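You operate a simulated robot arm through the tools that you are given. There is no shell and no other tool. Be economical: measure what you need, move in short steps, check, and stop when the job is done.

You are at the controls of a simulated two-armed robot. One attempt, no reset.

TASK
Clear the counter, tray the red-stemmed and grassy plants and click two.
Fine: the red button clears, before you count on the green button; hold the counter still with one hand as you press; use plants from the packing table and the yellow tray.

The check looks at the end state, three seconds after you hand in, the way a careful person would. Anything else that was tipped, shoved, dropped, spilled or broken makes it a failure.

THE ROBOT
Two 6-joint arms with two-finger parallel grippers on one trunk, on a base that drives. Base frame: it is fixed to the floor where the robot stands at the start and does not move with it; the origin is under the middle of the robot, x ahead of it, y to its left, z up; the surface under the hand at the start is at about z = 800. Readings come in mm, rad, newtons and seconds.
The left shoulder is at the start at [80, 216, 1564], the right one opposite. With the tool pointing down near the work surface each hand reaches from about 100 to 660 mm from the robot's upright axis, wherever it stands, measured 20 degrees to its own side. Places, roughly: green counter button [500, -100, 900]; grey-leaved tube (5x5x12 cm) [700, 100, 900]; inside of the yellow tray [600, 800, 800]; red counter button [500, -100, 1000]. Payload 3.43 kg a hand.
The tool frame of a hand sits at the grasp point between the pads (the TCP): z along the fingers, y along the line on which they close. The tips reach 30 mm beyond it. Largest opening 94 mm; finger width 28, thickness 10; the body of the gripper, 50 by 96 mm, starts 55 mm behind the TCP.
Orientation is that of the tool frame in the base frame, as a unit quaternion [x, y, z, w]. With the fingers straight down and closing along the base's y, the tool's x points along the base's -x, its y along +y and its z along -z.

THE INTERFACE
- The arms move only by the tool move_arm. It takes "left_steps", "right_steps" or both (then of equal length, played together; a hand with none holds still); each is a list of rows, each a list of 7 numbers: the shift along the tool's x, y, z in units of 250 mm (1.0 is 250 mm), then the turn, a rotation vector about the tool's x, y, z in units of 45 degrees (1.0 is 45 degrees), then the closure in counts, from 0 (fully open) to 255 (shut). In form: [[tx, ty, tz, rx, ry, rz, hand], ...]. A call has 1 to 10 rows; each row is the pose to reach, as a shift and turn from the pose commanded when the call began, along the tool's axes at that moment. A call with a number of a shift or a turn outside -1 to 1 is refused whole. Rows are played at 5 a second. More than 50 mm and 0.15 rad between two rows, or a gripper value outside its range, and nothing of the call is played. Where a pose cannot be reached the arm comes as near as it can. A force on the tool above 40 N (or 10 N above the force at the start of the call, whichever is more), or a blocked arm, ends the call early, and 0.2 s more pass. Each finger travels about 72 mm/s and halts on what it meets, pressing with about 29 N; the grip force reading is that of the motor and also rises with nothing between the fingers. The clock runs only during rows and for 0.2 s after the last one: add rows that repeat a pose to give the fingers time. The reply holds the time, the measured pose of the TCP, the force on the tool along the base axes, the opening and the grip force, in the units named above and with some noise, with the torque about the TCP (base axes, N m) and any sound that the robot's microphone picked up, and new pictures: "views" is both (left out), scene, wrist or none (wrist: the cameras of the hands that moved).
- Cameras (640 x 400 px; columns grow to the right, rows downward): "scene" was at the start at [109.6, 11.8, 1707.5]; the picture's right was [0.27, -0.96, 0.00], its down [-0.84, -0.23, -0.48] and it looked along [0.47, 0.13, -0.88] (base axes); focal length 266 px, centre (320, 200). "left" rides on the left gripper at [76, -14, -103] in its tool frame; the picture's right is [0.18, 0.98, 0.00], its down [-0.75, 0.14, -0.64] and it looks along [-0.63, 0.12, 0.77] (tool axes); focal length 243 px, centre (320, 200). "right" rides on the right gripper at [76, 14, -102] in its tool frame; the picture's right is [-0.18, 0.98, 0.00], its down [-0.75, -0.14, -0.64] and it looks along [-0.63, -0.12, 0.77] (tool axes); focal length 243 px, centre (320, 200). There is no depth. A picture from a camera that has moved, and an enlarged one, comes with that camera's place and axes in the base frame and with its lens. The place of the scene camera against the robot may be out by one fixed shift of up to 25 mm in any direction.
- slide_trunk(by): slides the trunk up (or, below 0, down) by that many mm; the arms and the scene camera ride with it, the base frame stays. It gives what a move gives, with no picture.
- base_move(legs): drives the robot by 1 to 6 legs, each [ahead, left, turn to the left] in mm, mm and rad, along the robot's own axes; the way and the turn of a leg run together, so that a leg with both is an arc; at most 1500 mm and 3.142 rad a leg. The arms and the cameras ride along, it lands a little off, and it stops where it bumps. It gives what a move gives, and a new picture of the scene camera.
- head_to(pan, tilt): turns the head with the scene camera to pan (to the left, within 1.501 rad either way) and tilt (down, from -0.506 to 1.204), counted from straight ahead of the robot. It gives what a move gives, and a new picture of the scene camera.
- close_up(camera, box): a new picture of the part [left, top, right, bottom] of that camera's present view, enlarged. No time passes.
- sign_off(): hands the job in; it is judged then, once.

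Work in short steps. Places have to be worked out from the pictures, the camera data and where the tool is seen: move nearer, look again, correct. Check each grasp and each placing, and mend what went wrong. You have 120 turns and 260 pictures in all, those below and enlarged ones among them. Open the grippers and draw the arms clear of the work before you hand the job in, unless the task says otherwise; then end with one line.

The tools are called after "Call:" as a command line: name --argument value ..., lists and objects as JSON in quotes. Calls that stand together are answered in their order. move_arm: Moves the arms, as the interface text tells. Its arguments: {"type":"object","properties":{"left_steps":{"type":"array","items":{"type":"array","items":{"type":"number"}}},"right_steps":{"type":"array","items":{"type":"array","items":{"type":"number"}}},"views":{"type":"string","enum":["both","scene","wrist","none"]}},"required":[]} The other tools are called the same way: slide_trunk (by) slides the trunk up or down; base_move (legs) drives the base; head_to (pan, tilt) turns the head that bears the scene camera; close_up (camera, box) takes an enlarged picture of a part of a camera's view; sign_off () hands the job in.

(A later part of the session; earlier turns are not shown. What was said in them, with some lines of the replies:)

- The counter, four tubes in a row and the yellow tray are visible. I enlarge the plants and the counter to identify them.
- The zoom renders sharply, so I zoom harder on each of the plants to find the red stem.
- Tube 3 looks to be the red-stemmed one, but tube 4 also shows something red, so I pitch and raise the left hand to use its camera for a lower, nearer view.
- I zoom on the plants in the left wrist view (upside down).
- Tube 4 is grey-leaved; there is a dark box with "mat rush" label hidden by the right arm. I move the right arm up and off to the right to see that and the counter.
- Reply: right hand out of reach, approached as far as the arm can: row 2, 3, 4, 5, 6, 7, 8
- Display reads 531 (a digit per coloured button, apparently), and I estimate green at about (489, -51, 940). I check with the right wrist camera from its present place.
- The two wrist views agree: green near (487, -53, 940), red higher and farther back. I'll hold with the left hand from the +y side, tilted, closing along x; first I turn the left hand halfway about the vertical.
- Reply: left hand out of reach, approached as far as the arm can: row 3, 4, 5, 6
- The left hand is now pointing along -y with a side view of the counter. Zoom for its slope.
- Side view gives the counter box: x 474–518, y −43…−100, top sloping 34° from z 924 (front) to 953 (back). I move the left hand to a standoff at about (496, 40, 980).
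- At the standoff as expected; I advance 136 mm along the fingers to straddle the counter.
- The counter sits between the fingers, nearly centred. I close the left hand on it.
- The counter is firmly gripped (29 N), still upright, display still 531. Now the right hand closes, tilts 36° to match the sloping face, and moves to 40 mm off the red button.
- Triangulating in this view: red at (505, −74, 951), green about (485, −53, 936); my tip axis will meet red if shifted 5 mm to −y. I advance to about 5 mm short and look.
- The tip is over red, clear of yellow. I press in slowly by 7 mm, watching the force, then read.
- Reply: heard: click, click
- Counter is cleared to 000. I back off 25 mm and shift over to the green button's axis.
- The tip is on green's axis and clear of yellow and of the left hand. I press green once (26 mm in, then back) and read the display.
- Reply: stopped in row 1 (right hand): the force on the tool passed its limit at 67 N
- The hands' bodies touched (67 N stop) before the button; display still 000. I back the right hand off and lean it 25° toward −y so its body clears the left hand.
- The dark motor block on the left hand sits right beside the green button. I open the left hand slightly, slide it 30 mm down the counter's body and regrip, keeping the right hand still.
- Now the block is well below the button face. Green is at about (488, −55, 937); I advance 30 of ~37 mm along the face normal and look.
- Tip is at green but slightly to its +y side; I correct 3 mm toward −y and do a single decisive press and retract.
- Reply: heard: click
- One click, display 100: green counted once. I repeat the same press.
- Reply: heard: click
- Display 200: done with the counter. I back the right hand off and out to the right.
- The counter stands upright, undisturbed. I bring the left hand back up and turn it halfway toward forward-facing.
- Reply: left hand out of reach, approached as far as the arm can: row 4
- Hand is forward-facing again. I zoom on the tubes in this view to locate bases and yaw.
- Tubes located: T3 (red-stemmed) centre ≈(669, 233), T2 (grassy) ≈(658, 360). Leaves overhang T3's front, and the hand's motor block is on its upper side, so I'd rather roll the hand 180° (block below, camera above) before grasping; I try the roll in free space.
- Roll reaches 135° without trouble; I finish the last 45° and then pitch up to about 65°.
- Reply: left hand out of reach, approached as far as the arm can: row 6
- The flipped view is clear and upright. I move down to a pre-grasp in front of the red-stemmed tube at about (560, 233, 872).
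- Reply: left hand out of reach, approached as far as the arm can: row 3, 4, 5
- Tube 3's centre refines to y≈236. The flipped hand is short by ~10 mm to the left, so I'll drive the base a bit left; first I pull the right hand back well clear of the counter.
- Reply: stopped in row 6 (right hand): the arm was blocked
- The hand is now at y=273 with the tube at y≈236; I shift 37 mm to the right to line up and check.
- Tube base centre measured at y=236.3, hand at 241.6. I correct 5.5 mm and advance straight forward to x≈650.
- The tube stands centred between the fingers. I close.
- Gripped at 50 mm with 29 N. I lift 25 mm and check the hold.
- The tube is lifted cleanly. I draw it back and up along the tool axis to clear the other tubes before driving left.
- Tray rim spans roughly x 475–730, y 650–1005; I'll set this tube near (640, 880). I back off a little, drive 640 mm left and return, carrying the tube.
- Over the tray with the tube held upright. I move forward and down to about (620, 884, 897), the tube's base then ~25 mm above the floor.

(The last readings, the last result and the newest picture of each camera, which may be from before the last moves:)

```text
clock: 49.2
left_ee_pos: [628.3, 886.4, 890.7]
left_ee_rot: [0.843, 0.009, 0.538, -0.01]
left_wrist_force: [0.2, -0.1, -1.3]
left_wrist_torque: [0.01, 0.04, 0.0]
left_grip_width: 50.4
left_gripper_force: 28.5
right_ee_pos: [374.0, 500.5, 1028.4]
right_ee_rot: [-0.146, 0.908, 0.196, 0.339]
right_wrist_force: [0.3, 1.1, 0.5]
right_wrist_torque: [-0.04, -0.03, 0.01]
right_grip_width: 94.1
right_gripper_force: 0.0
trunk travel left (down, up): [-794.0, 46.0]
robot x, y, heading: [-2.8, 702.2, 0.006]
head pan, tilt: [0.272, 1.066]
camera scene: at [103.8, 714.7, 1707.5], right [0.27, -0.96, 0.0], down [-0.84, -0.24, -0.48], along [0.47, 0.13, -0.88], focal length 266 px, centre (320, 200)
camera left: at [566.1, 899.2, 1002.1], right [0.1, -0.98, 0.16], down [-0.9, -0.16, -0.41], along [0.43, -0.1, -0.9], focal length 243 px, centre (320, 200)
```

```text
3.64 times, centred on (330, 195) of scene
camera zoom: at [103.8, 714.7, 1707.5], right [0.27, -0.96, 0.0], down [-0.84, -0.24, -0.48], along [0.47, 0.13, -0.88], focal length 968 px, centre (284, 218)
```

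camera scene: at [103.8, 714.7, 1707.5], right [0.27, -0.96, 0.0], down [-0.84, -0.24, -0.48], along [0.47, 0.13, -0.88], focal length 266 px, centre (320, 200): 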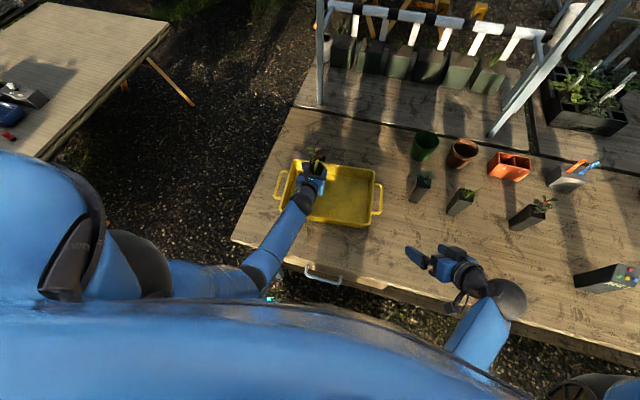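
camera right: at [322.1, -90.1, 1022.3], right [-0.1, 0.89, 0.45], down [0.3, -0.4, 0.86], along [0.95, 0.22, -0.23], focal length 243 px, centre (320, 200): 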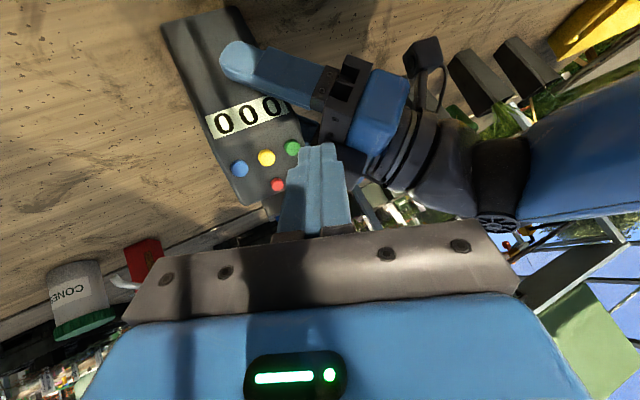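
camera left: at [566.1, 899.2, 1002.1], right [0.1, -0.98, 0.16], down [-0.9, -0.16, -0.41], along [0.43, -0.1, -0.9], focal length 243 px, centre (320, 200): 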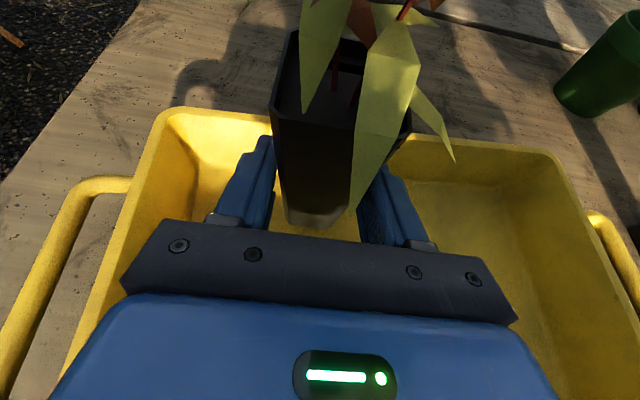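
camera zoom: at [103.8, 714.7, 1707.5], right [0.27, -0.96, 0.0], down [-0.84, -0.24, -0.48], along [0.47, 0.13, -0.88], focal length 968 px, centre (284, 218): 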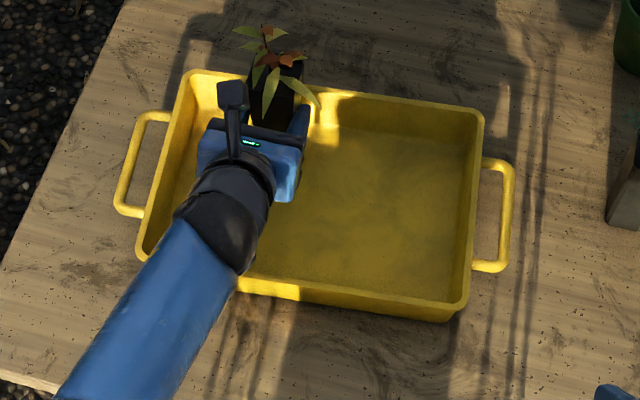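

Position good; I bring it 12 mm back toward the tray middle and lower until ~4 mm above the expected floor.

Call:
move_arm --left_steps '[[-0.02, 0, -0.043, 0, 0, 0, 200], [-0.042, 0, -0.033, 0, 0, 0, 200], [-0.064, 0, -0.023, 0, 0, 0, 200], [-0.071, 0, -0.0195, 0, 0, 0, 200], [-0.071, 0, -0.0195, 0, 0, 0, 200]]' --views "none"

Call:
move_arm --left_steps '[[-0.007, 0, 0.0034, 0, 0, 0, 200], [-0.007, 0, 0.0034, 0, 0, 0, 200]]' --views "none"

```text
clock: 50.4
left_ee_pos: [615.1, 886.5, 877.1]
left_ee_rot: [0.843, 0.008, 0.538, -0.009]
left_wrist_force: [0.5, 0.6, -1.3]
left_wrist_torque: [0.0, 0.04, 0.01]
left_grip_width: 49.8
left_gripper_force: 29.2
right_ee_pos: [375.8, 499.2, 1028.3]
right_ee_rot: [-0.145, 0.909, 0.196, 0.339]
right_wrist_force: [-0.1, -0.9, -0.9]
right_wrist_torque: [-0.01, 0.0, 0.05]
right_grip_width: 94.2
right_gripper_force: 0.1
trunk travel left (down, up): [-794.0, 46.0]
robot x, y, heading: [-2.7, 702.2, 0.002]
head pan, tilt: [0.272, 1.066]
```

```text
clock: 51.0
left_ee_pos: [615.1, 884.9, 875.8]
left_ee_rot: [0.843, 0.008, 0.538, -0.009]
left_wrist_force: [0.3, -0.8, -1.8]
left_wrist_torque: [0.0, 0.02, -0.02]
left_grip_width: 49.9
left_gripper_force: 29.0
right_ee_pos: [375.2, 499.3, 1028.0]
right_ee_rot: [-0.144, 0.909, 0.195, 0.34]
right_wrist_force: [0.0, 0.3, -0.2]
right_wrist_torque: [0.01, -0.01, 0.0]
right_grip_width: 94.0
right_gripper_force: 0.1
trunk travel left (down, up): [-794.0, 46.0]
robot x, y, heading: [-6.9, 701.0, 0.005]
head pan, tilt: [0.272, 1.066]
```

Still hanging free (−1.5 N). I go down in 1.5 mm steps.

Call:
move_arm --left_steps '[[-0.0054, 0, 0.0025, 0, 0, 0, 200], [-0.011, 0, 0.005, 0, 0, 0, 200], [-0.011, 0, 0.005, 0, 0, 0, 200]]' --views "none"

Call:
move_arm --left_steps '[[-0.0054, 0, 0.0025, 0, 0, 0, 200], [-0.011, 0, 0.005, 0, 0, 0, 200], [-0.011, 0, 0.005, 0, 0, 0, 200]]' --views "none"

```text
clock: 51.8
left_ee_pos: [615.7, 885.1, 872.3]
left_ee_rot: [0.843, 0.007, 0.538, -0.009]
left_wrist_force: [-0.1, 0.2, -0.9]
left_wrist_torque: [0.01, 0.03, -0.02]
left_grip_width: 50.2
left_gripper_force: 29.6
right_ee_pos: [375.3, 500.5, 1028.4]
right_ee_rot: [-0.145, 0.909, 0.196, 0.339]
right_wrist_force: [-0.4, 0.1, -0.8]
right_wrist_torque: [-0.02, 0.0, 0.0]
right_grip_width: 93.7
right_gripper_force: 0.0
trunk travel left (down, up): [-794.0, 46.0]
robot x, y, heading: [-8.2, 704.5, 0.003]
head pan, tilt: [0.272, 1.066]
```

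```text
clock: 52.6
left_ee_pos: [615.8, 884.2, 872.2]
left_ee_rot: [0.842, 0.007, 0.54, -0.009]
left_wrist_force: [2.0, -1.5, 12.6]
left_wrist_torque: [0.1, -0.12, -0.03]
left_grip_width: 49.8
left_gripper_force: 29.6
right_ee_pos: [373.2, 498.4, 1027.8]
right_ee_rot: [-0.145, 0.909, 0.196, 0.339]
right_wrist_force: [-0.7, 1.0, 0.9]
right_wrist_torque: [-0.02, -0.03, 0.01]
right_grip_width: 94.1
right_gripper_force: 0.0
trunk travel left (down, up): [-794.0, 46.0]
robot x, y, heading: [-4.8, 702.2, 0.002]
head pan, tilt: [0.272, 1.066]
```

Contact on the tray floor (12.6 N). I relieve 1.5 mm and open the fingers, then look.

Call:
move_arm --left_steps '[[0.0054, 0, -0.0025, 0, 0, 0, 200], [0.0054, 0, -0.0025, 0, 0, 0, 100], [0.0054, 0, -0.0025, 0, 0, 0, 60], [0.0054, 0, -0.0025, 0, 0, 0, 0], [0.0054, 0, -0.0025, 0, 0, 0, 0], [0.0054, 0, -0.0025, 0, 0, 0, 0]]' --views "wrist"

```text
clock: 54.0
left_ee_pos: [615.2, 886.7, 871.0]
left_ee_rot: [0.843, 0.008, 0.538, -0.009]
left_wrist_force: [0.3, 0.7, 0.3]
left_wrist_torque: [-0.02, 0.02, 0.01]
left_grip_width: 94.3
left_gripper_force: 0.1
right_ee_pos: [374.5, 500.5, 1027.8]
right_ee_rot: [-0.146, 0.909, 0.197, 0.338]
right_wrist_force: [0.1, -0.8, 0.5]
right_wrist_torque: [0.02, 0.01, 0.02]
right_grip_width: 94.1
right_gripper_force: 0.0
trunk travel left (down, up): [-794.0, 46.0]
robot x, y, heading: [-4.4, 701.7, 0.007]
head pan, tilt: [0.272, 1.066]
camera left: at [552.4, 898.3, 982.4], right [0.1, -0.98, 0.16], down [-0.9, -0.16, -0.41], along [0.43, -0.1, -0.9], focal length 243 px, centre (320, 200)
```

left: 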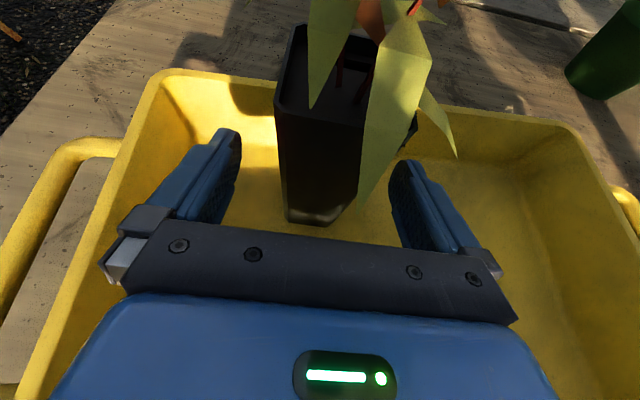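

The tube stands upright in the tray. I withdraw backward and upward.

Call:
move_arm --left_steps '[[0.0385, 0, -0.106, 0, 0, 0, 0], [0.077, 0, -0.212, 0, 0, 0, 0], [0.092, 0, -0.337, 0, 0, 0, 0], [0.108, 0, -0.462, 0, 0, 0, 0], [0.123, 0, -0.587, 0, 0, 0, 0]]' --views "wrist"

Call:
close_up --camera "scene" --box '[250, 120, 410, 250]'

```text
clock: 55.2
left_ee_pos: [493.1, 880.7, 961.5]
left_ee_rot: [0.843, 0.008, 0.538, -0.009]
left_wrist_force: [-0.9, 0.0, -0.3]
left_wrist_torque: [-0.01, 0.01, 0.05]
left_grip_width: 93.8
left_gripper_force: 0.0
right_ee_pos: [372.6, 499.0, 1028.9]
right_ee_rot: [-0.145, 0.909, 0.196, 0.339]
right_wrist_force: [1.0, 0.0, -0.4]
right_wrist_torque: [0.01, 0.01, -0.02]
right_grip_width: 94.0
right_gripper_force: 0.0
trunk travel left (down, up): [-794.0, 46.0]
robot x, y, heading: [-9.3, 705.1, 0.004]
head pan, tilt: [0.272, 1.066]
camera left: at [431.3, 892.3, 1073.4], right [0.1, -0.98, 0.16], down [-0.9, -0.16, -0.41], along [0.43, -0.1, -0.9], focal length 243 px, centre (320, 200)
```

left: 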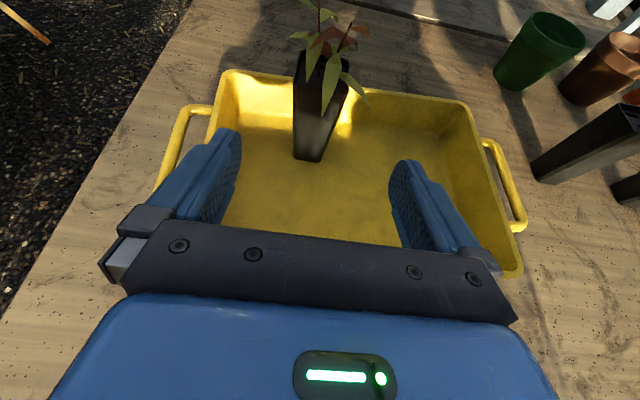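

```text
3.08 times, centred on (330, 185) of scene
camera zoom: at [102.9, 714.7, 1707.6], right [0.27, -0.96, 0.0], down [-0.84, -0.24, -0.48], along [0.47, 0.13, -0.87], focal length 819 px, centre (289, 246)
```

zoom: 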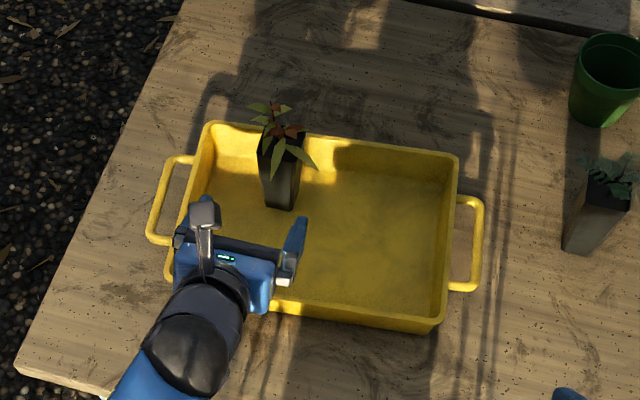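

The red-stemmed plant stands well in the tray. I drive back right ~520 mm for the grassy tube.

Call:
base_move --legs '[[-80, 0, 0], [0, -522, 0], [85, 0, 0]]'

Call:
close_up --camera "left" --box '[100, 0, 540, 240]'

```text
clock: 59.6
left_ee_pos: [493.6, 360.0, 964.1]
left_ee_rot: [0.841, 0.008, 0.54, -0.009]
left_wrist_force: [0.0, 0.5, 0.6]
left_wrist_torque: [0.0, -0.01, 0.01]
left_grip_width: 93.8
left_gripper_force: 0.1
right_ee_pos: [374.4, -20.9, 1030.0]
right_ee_rot: [-0.146, 0.907, 0.196, 0.342]
right_wrist_force: [-1.4, 0.1, 1.0]
right_wrist_torque: [-0.05, -0.03, 0.0]
right_grip_width: 94.0
right_gripper_force: 0.1
trunk travel left (down, up): [-794.0, 46.0]
robot x, y, heading: [-1.6, 181.8, -0.0]
head pan, tilt: [0.272, 1.066]
camera scene: at [99.1, 194.8, 1708.2], right [0.27, -0.96, 0.0], down [-0.84, -0.24, -0.49], along [0.47, 0.13, -0.87], focal length 266 px, centre (320, 200)
```

scene: 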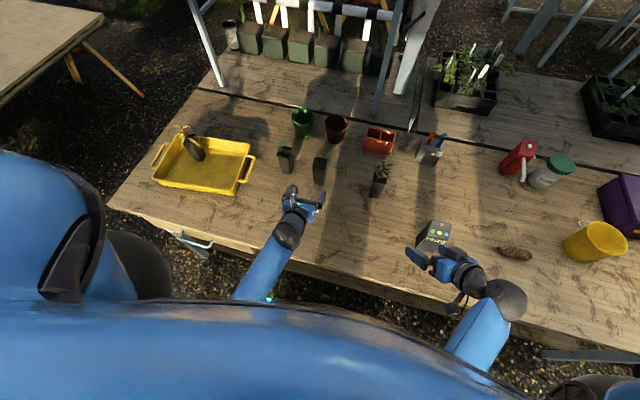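

```text
1.45 times, centred on (320, 120) of left
camera zoom: at [430.8, 372.4, 1075.1], right [0.1, -0.98, 0.16], down [-0.89, -0.16, -0.42], along [0.44, -0.1, -0.89], focal length 353 px, centre (320, 316)
```

zoom: 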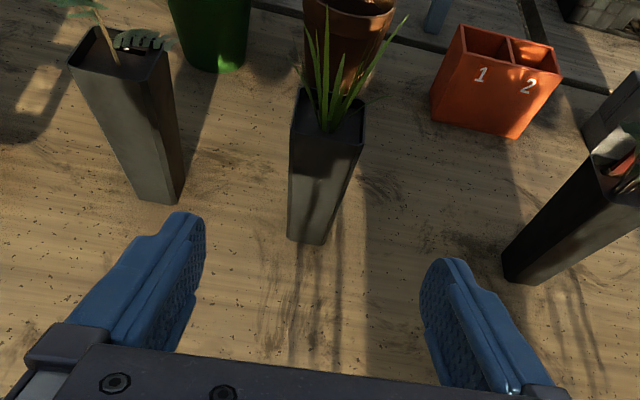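

Tube 2 base is at about (642, 361). I lower to a pre-grasp at (555, 361, 870).

Call:
move_arm --left_steps '[[-0.08, 0, 0.127, 0, 0, 0, 0], [-0.16, -0.003, 0.253, 0, 0, 0, 0], [-0.238, -0.006, 0.38, 0, 0, 0, 0], [-0.238, -0.006, 0.38, 0, 0, 0, 0]]' --views "none"

Call:
close_up --camera "left" --box '[100, 0, 540, 220]'

```text
clock: 60.6
left_ee_pos: [562.8, 361.2, 865.9]
left_ee_rot: [0.844, 0.008, 0.537, -0.009]
left_wrist_force: [-0.4, -0.2, -0.1]
left_wrist_torque: [0.01, -0.01, -0.01]
left_grip_width: 93.7
left_gripper_force: 0.0
right_ee_pos: [382.9, -21.4, 1027.8]
right_ee_rot: [-0.147, 0.908, 0.198, 0.338]
right_wrist_force: [-0.4, 0.3, -0.5]
right_wrist_torque: [0.02, -0.03, -0.01]
right_grip_width: 94.2
right_gripper_force: 0.3
trunk travel left (down, up): [-794.0, 46.0]
robot x, y, heading: [-0.7, 183.1, 0.005]
head pan, tilt: [0.272, 1.066]
```

```text
1.45 times, centred on (320, 110) of left
camera zoom: at [500.7, 374.1, 976.5], right [0.1, -0.98, 0.16], down [-0.9, -0.16, -0.41], along [0.43, -0.1, -0.9], focal length 353 px, centre (320, 331)
```

zoom: 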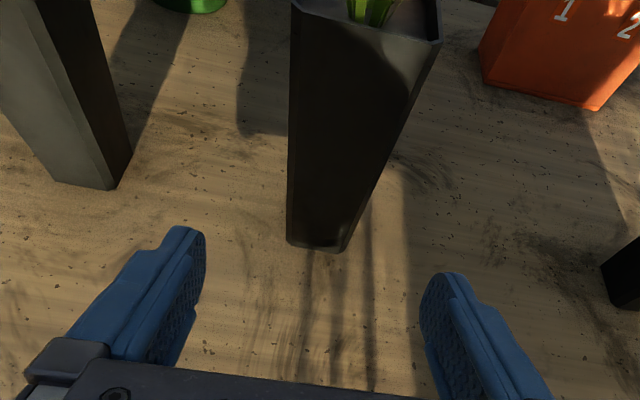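

Aligned within 2 mm; I advance to x≈640 around the tube.

Call:
move_arm --left_steps '[[0.047, -0.008, 0.091, 0, 0, 0, 0], [0.094, -0.008, 0.183, 0, 0, 0, 0], [0.141, -0.008, 0.274, 0, 0, 0, 0], [0.141, -0.008, 0.274, 0, 0, 0, 0]]' --views "wrist"

```text
clock: 61.6
left_ee_pos: [636.1, 367.1, 869.4]
left_ee_rot: [0.843, 0.009, 0.537, -0.01]
left_wrist_force: [-0.6, 0.2, -0.8]
left_wrist_torque: [-0.01, 0.05, 0.0]
left_grip_width: 94.0
left_gripper_force: 0.1
right_ee_pos: [379.7, -21.1, 1028.2]
right_ee_rot: [-0.147, 0.908, 0.198, 0.339]
right_wrist_force: [0.0, -0.1, 0.0]
right_wrist_torque: [0.04, 0.0, -0.03]
right_grip_width: 94.1
right_gripper_force: 0.1
trunk travel left (down, up): [-794.0, 46.0]
robot x, y, heading: [2.0, 180.3, 0.003]
head pan, tilt: [0.272, 1.066]
camera left: at [573.6, 379.8, 980.9], right [0.1, -0.98, 0.16], down [-0.9, -0.16, -0.41], along [0.43, -0.1, -0.9], focal length 243 px, centre (320, 200)
```

left: 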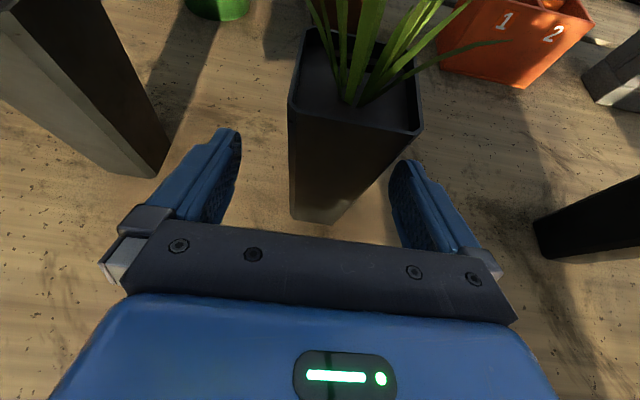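

Nearly the same picture as with the first tube. A small nudge (3 mm right, 4 mm forward), then close and lift 25 mm.

Call:
move_arm --left_steps '[[0.007, 0.01, 0.0145, 0, 0, 0, 0], [0.007, 0.01, 0.0145, 0, 0, 0, 80], [0.007, 0.01, 0.0145, 0, 0, 0, 110], [0.007, 0.01, 0.0145, 0, 0, 0, 140], [0.007, 0.01, 0.0145, 0, 0, 0, 200], [0.007, 0.01, 0.0145, 0, 0, 0, 200]]' --views "wrist"

Call:
move_arm --left_steps '[[0.03, 0, -0.014, 0, 0, 0, 200], [0.06, 0, -0.028, 0, 0, 0, 200], [0.09, 0, -0.042, 0, 0, 0, 200]]' --views "wrist"

```text
clock: 63.0
left_ee_pos: [640.0, 363.3, 868.1]
left_ee_rot: [0.843, 0.009, 0.537, -0.01]
left_wrist_force: [-0.5, -0.5, 1.0]
left_wrist_torque: [0.04, -0.03, -0.02]
left_grip_width: 50.1
left_gripper_force: 28.9
right_ee_pos: [379.8, -22.0, 1028.2]
right_ee_rot: [-0.146, 0.908, 0.196, 0.339]
right_wrist_force: [-0.5, 0.2, -0.5]
right_wrist_torque: [0.01, -0.01, 0.01]
right_grip_width: 94.2
right_gripper_force: 0.0
trunk travel left (down, up): [-794.0, 46.0]
robot x, y, heading: [-0.3, 176.7, 0.01]
head pan, tilt: [0.272, 1.066]
camera left: at [578.4, 376.4, 980.4], right [0.1, -0.98, 0.16], down [-0.9, -0.16, -0.41], along [0.43, -0.1, -0.9], focal length 243 px, centre (320, 200)
```

left: 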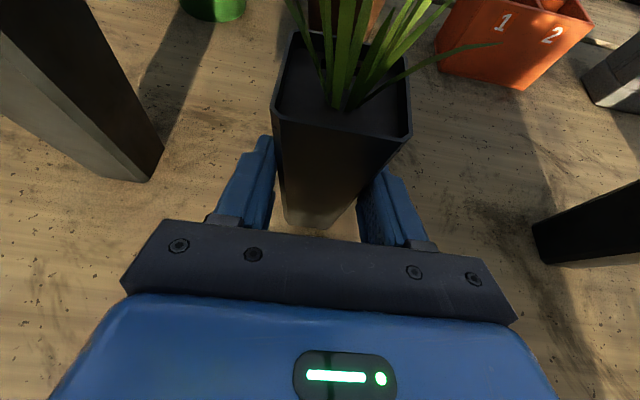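

```text
clock: 63.8
left_ee_pos: [639.5, 363.3, 893.6]
left_ee_rot: [0.844, 0.007, 0.537, -0.009]
left_wrist_force: [-0.7, -0.6, -1.0]
left_wrist_torque: [-0.01, 0.05, -0.01]
left_grip_width: 50.1
left_gripper_force: 29.1
right_ee_pos: [381.0, -21.8, 1028.1]
right_ee_rot: [-0.146, 0.909, 0.196, 0.339]
right_wrist_force: [0.4, 0.2, 1.4]
right_wrist_torque: [-0.01, -0.02, 0.0]
right_grip_width: 94.0
right_gripper_force: 0.0
trunk travel left (down, up): [-794.0, 46.0]
robot x, y, heading: [-2.0, 180.9, 0.007]
head pan, tilt: [0.272, 1.066]
camera left: at [578.8, 376.4, 1005.0], right [0.1, -0.98, 0.16], down [-0.9, -0.16, -0.41], along [0.43, -0.1, -0.9], focal length 243 px, centre (320, 200)
```

left: 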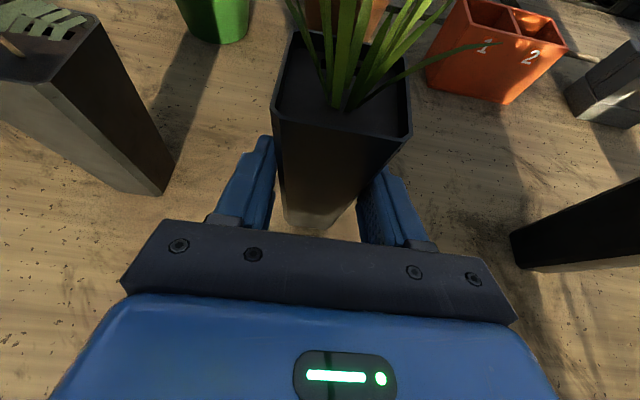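

Grassy tube is held and lifted. I draw back and up, then drive left ~402 mm.

Call:
move_arm --left_steps '[[0, 0, -0.17, 0, 0, 0, 200], [0, 0, -0.34, 0, 0, 0, 200], [0, 0, -0.51, 0, 0, 0, 200], [0, 0, -0.66, 0, 0, 0, 200]]' --views "none"

Call:
base_move --legs '[[-80, 0, 0], [0, 404, 0], [80, 0, 0]]'

Call:
close_up --camera "left" --box '[0, 0, 640, 400]'

```text
clock: 64.8
left_ee_pos: [489.6, 358.5, 965.1]
left_ee_rot: [0.843, 0.007, 0.538, -0.008]
left_wrist_force: [-0.6, 0.2, -2.7]
left_wrist_torque: [-0.02, 0.04, 0.04]
left_grip_width: 50.2
left_gripper_force: 28.6
right_ee_pos: [380.5, -20.6, 1027.4]
right_ee_rot: [-0.146, 0.908, 0.197, 0.339]
right_wrist_force: [-0.5, -0.2, 0.3]
right_wrist_torque: [0.01, 0.01, 0.01]
right_grip_width: 94.1
right_gripper_force: 0.0
trunk travel left (down, up): [-794.0, 46.0]
robot x, y, heading: [2.6, 178.5, -0.002]
head pan, tilt: [0.272, 1.066]
```

```text
clock: 68.7
left_ee_pos: [479.7, 763.8, 966.7]
left_ee_rot: [0.842, 0.008, 0.54, -0.01]
left_wrist_force: [-0.7, -0.5, -2.1]
left_wrist_torque: [-0.02, 0.03, -0.01]
left_grip_width: 49.8
left_gripper_force: 29.0
right_ee_pos: [369.9, 385.2, 1030.8]
right_ee_rot: [-0.148, 0.907, 0.197, 0.342]
right_wrist_force: [-1.6, 0.5, 0.4]
right_wrist_torque: [-0.02, 0.01, -0.02]
right_grip_width: 93.9
right_gripper_force: 0.0
trunk travel left (down, up): [-794.0, 46.0]
robot x, y, heading: [-4.2, 588.1, 0.006]
head pan, tilt: [0.272, 1.066]
camera scene: at [94.0, 598.3, 1708.3], right [0.27, -0.96, 0.0], down [-0.84, -0.24, -0.49], along [0.47, 0.13, -0.87], focal length 266 px, centre (320, 200)
```

scene: 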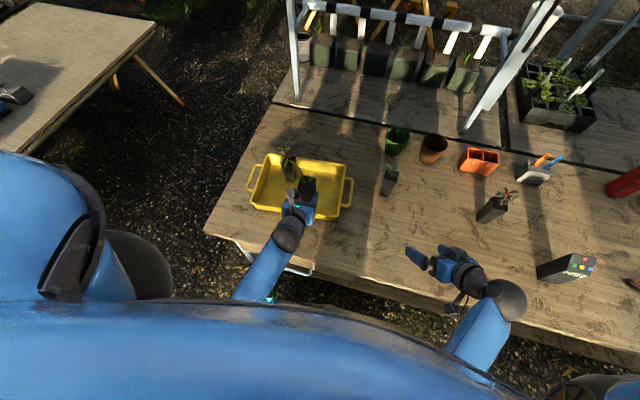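

```text
1.00 times, centred on (320, 200) of left (not enlarged: the box is as wide or as high as the picture)
camera zoom: at [416.6, 777.2, 1078.0], right [0.1, -0.98, 0.16], down [-0.89, -0.16, -0.42], along [0.44, -0.1, -0.89], focal length 243 px, centre (320, 200)
```

zoom: 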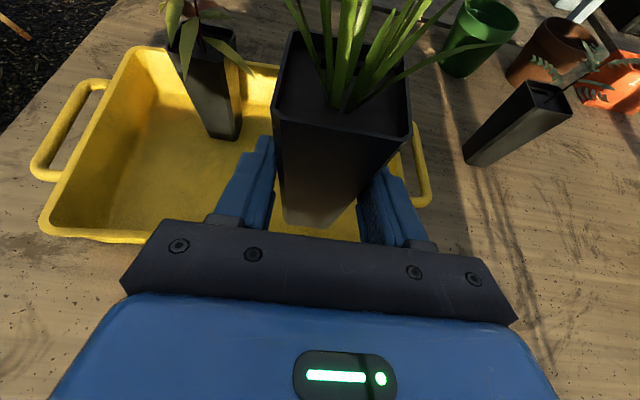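

Above the tray's right half, T3 well to the left. I move forward and down to about (620, 765, 895).

Call:
move_arm --left_steps '[[-0.005, 0, 0.157, 0, 0, 0, 200], [-0.01, 0, 0.314, 0, 0, 0, 200], [-0.015, 0, 0.471, 0, 0, 0, 200], [-0.02, 0, 0.62, 0, 0, 0, 200], [-0.02, 0, 0.62, 0, 0, 0, 200]]' --views "wrist"

Call:
close_up --camera "scene" --box '[230, 130, 390, 240]'

```text
clock: 69.8
left_ee_pos: [624.8, 769.0, 893.0]
left_ee_rot: [0.843, 0.01, 0.537, -0.011]
left_wrist_force: [0.4, -2.0, -1.4]
left_wrist_torque: [0.02, 0.02, 0.01]
left_grip_width: 49.8
left_gripper_force: 29.0
right_ee_pos: [377.5, 385.0, 1028.8]
right_ee_rot: [-0.148, 0.908, 0.197, 0.338]
right_wrist_force: [0.2, 0.0, 0.2]
right_wrist_torque: [-0.01, 0.02, 0.0]
right_grip_width: 94.1
right_gripper_force: 0.0
trunk travel left (down, up): [-794.0, 46.0]
robot x, y, heading: [-0.5, 585.5, 0.005]
head pan, tilt: [0.272, 1.066]
camera left: at [562.9, 782.5, 1005.0], right [0.1, -0.98, 0.16], down [-0.9, -0.16, -0.41], along [0.43, -0.1, -0.9], focal length 243 px, centre (320, 200)
```

left: 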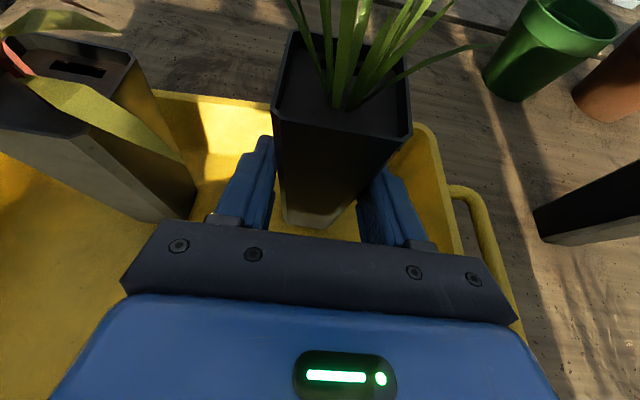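

```text
3.64 times, centred on (310, 185) of scene
camera zoom: at [105.2, 599.6, 1707.5], right [0.27, -0.96, 0.0], down [-0.84, -0.24, -0.48], along [0.47, 0.13, -0.88], focal length 968 px, centre (356, 254)
```

zoom: 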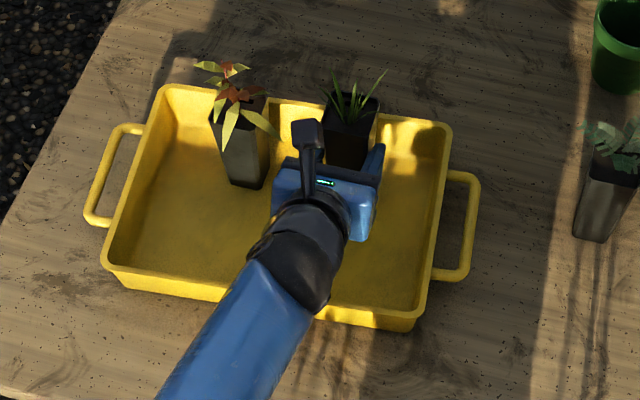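

Clear on all sides. I lower to ~6 mm above expected contact, then step down.

Call:
move_arm --left_steps '[[-0.024, 0, -0.0015, 0, 0, 0, 200], [-0.048, 0, -0.003, 0, 0, 0, 200], [-0.068, 0, -0.004, 0, 0, 0, 200], [-0.068, 0, -0.004, 0, 0, 0, 200]]' --views "none"

Call:
move_arm --left_steps '[[-0.0054, 0, 0.0025, 0, 0, 0, 200], [-0.011, 0, 0.005, 0, 0, 0, 200], [-0.011, 0, 0.005, 0, 0, 0, 200]]' --views "none"

Call:
move_arm --left_steps '[[-0.0054, 0, 0.0025, 0, 0, 0, 200], [-0.009, 0, 0.004, 0, 0, 0, 200], [-0.009, 0, 0.004, 0, 0, 0, 200]]' --views "none"

```text
clock: 70.8
left_ee_pos: [616.3, 769.7, 877.1]
left_ee_rot: [0.844, 0.009, 0.536, -0.01]
left_wrist_force: [0.7, 0.5, -2.3]
left_wrist_torque: [0.0, 0.01, 0.0]
left_grip_width: 50.1
left_gripper_force: 29.8
right_ee_pos: [377.0, 385.5, 1027.6]
right_ee_rot: [-0.148, 0.908, 0.198, 0.338]
right_wrist_force: [-0.4, 0.5, 0.4]
right_wrist_torque: [0.02, 0.01, 0.02]
right_grip_width: 94.0
right_gripper_force: 0.0
trunk travel left (down, up): [-794.0, 46.0]
robot x, y, heading: [-2.1, 588.1, 0.008]
head pan, tilt: [0.272, 1.066]
```

```text
clock: 71.7
left_ee_pos: [616.6, 770.7, 875.5]
left_ee_rot: [0.843, 0.009, 0.537, -0.011]
left_wrist_force: [-0.2, -0.2, -0.5]
left_wrist_torque: [-0.02, 0.03, 0.0]
left_grip_width: 50.2
left_gripper_force: 29.2
right_ee_pos: [378.2, 385.1, 1026.2]
right_ee_rot: [-0.148, 0.908, 0.197, 0.339]
right_wrist_force: [-0.5, -0.6, 0.8]
right_wrist_torque: [0.01, -0.01, -0.02]
right_grip_width: 94.1
right_gripper_force: 0.1
trunk travel left (down, up): [-794.0, 46.0]
robot x, y, heading: [-0.5, 587.2, -0.001]
head pan, tilt: [0.272, 1.066]
```

```text
clock: 72.5
left_ee_pos: [615.1, 770.0, 872.6]
left_ee_rot: [0.843, 0.01, 0.537, -0.01]
left_wrist_force: [0.8, 0.5, 1.8]
left_wrist_torque: [0.04, -0.08, -0.03]
left_grip_width: 49.8
left_gripper_force: 29.1
right_ee_pos: [377.9, 385.1, 1028.6]
right_ee_rot: [-0.148, 0.908, 0.197, 0.338]
right_wrist_force: [0.4, 0.5, -0.4]
right_wrist_torque: [0.0, 0.0, -0.02]
right_grip_width: 94.1
right_gripper_force: 0.1
trunk travel left (down, up): [-794.0, 46.0]
robot x, y, heading: [-3.6, 584.0, 0.008]
head pan, tilt: [0.272, 1.066]
```

The force turned positive (+1.8 N): just touching the floor at the same height as before. I open and withdraw back and up.

Call:
move_arm --left_steps '[[0, 0, 0, 0, 0, 0, 150], [0, 0, 0, 0, 0, 0, 100], [0, 0, 0, 0, 0, 0, 60], [0, 0, 0, 0, 0, 0, 0], [0, 0, 0, 0, 0, 0, 0], [0, 0, 0, 0, 0, 0, 0]]' --views "wrist"

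Call:
move_arm --left_steps '[[0.0385, 0, -0.106, 0, 0, 0, 0], [0.077, 0, -0.212, 0, 0, 0, 0], [0.092, 0, -0.337, 0, 0, 0, 0], [0.108, 0, -0.462, 0, 0, 0, 0], [0.123, 0, -0.587, 0, 0, 0, 0]]' --views "both"

```text
clock: 73.8
left_ee_pos: [615.3, 770.3, 872.8]
left_ee_rot: [0.844, 0.009, 0.537, -0.011]
left_wrist_force: [-0.2, -0.8, -0.5]
left_wrist_torque: [0.0, 0.02, 0.01]
left_grip_width: 94.0
left_gripper_force: 0.1
right_ee_pos: [377.0, 385.5, 1027.7]
right_ee_rot: [-0.147, 0.909, 0.196, 0.338]
right_wrist_force: [-0.5, 0.1, 0.9]
right_wrist_torque: [0.0, 0.0, 0.0]
right_grip_width: 94.0
right_gripper_force: 0.1
trunk travel left (down, up): [-794.0, 46.0]
robot x, y, heading: [-0.4, 590.2, 0.006]
head pan, tilt: [0.272, 1.066]
camera left: at [553.9, 782.5, 984.1], right [0.1, -0.98, 0.16], down [-0.9, -0.16, -0.41], along [0.43, -0.1, -0.9], focal length 243 px, centre (320, 200)
```

left: 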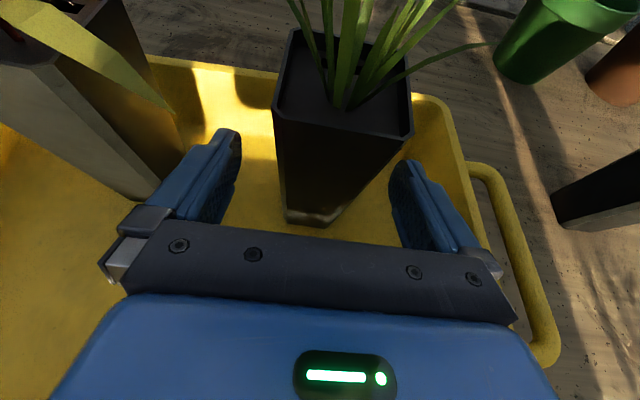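

```text
clock: 75.0
left_ee_pos: [495.3, 766.0, 962.5]
left_ee_rot: [0.843, 0.009, 0.537, -0.01]
left_wrist_force: [-0.5, 0.4, 0.7]
left_wrist_torque: [0.0, 0.02, 0.02]
left_grip_width: 94.2
left_gripper_force: 0.0
right_ee_pos: [376.3, 385.6, 1029.1]
right_ee_rot: [-0.148, 0.908, 0.197, 0.338]
right_wrist_force: [0.2, 0.0, 0.8]
right_wrist_torque: [0.01, -0.01, -0.03]
right_grip_width: 94.0
right_gripper_force: 0.0
trunk travel left (down, up): [-794.0, 46.0]
robot x, y, heading: [-5.3, 585.6, 0.006]
head pan, tilt: [0.272, 1.066]
camera scene: at [104.5, 599.8, 1707.6], right [0.27, -0.96, 0.0], down [-0.84, -0.24, -0.48], along [0.47, 0.13, -0.87], focal length 266 px, centre (320, 200)
camera left: at [432.7, 779.3, 1073.4], right [0.1, -0.98, 0.16], down [-0.9, -0.16, -0.41], along [0.43, -0.1, -0.9], focal length 243 px, centre (320, 200)
```

scene: 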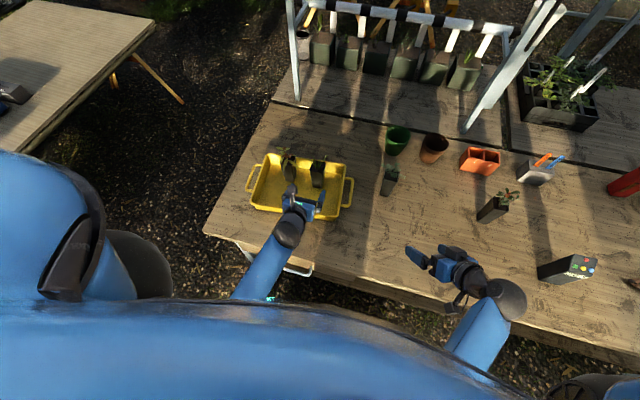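
left: 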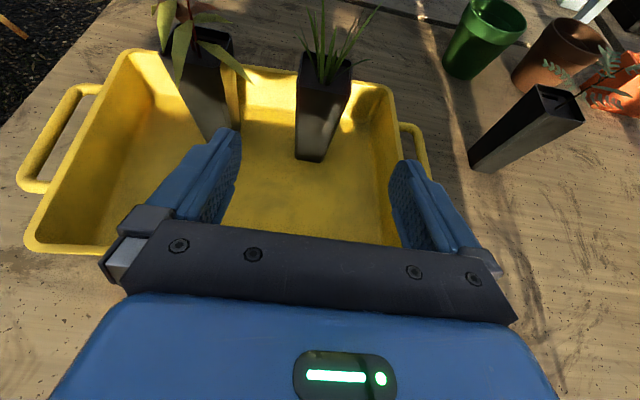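

Both plants stand in the tray. I check the counter's display and the tray, then back the arms clear of the table.

Call:
base_move --legs '[[-150, 0, 0]]'

Call:
close_up --camera "scene" --box '[540, 170, 640, 270]'

Call:
close_up --camera "scene" --box '[230, 80, 550, 220]'

```text
clock: 76.4
left_ee_pos: [350.3, 766.8, 960.0]
left_ee_rot: [0.844, 0.009, 0.536, -0.01]
left_wrist_force: [0.7, -0.6, 0.9]
left_wrist_torque: [-0.02, -0.02, -0.04]
left_grip_width: 94.1
left_gripper_force: 0.0
right_ee_pos: [233.8, 385.0, 1027.1]
right_ee_rot: [-0.147, 0.909, 0.197, 0.337]
right_wrist_force: [0.4, 0.2, -0.2]
right_wrist_torque: [-0.04, 0.0, 0.01]
right_grip_width: 94.1
right_gripper_force: 0.1
trunk travel left (down, up): [-794.0, 46.0]
robot x, y, heading: [-151.1, 587.2, 0.006]
head pan, tilt: [0.272, 1.066]
camera scene: at [-36.2, 598.8, 1707.2], right [0.27, -0.96, 0.0], down [-0.84, -0.24, -0.48], along [0.46, 0.13, -0.88], focal length 266 px, centre (320, 200)
```

scene: 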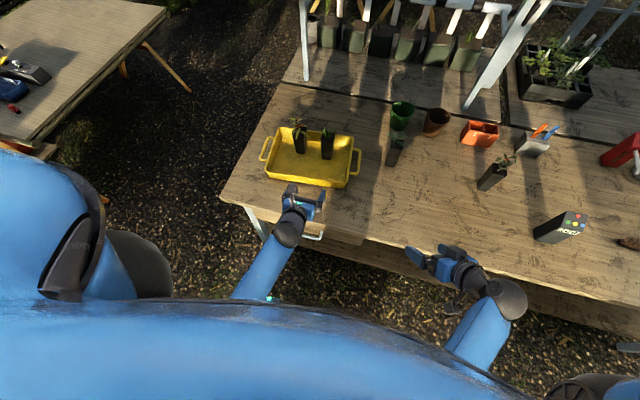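

```text
4.00 times, centred on (590, 220) of scene
camera zoom: at [-36.2, 598.8, 1707.2], right [0.27, -0.96, 0.0], down [-0.84, -0.24, -0.48], along [0.46, 0.13, -0.88], focal length 1065 px, centre (-760, 120)
```

zoom: 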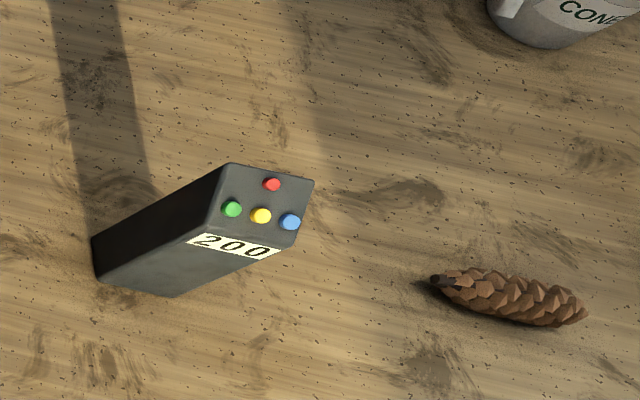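

```text
2.00 times, centred on (390, 150) of scene
camera zoom: at [-36.2, 598.8, 1707.2], right [0.27, -0.96, 0.0], down [-0.84, -0.24, -0.48], along [0.46, 0.13, -0.88], focal length 533 px, centre (180, 300)
```

zoom: 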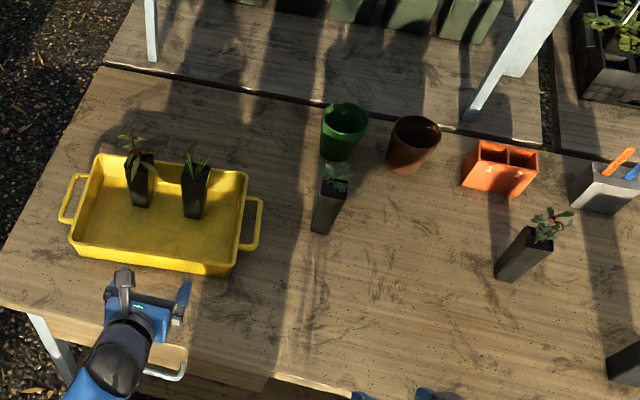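

The display reads 200, both plants stand in the tray, the other tubes and objects are undisturbed, and both grippers are open and clear. I hand in.

Call:
sign_off

```text
The job is handed in.
```

The job is handed in: I cleared the counter with red and pressed green twice, so it reads 200, and the red-stemmed and grassy plants stand upright in the yellow tray.
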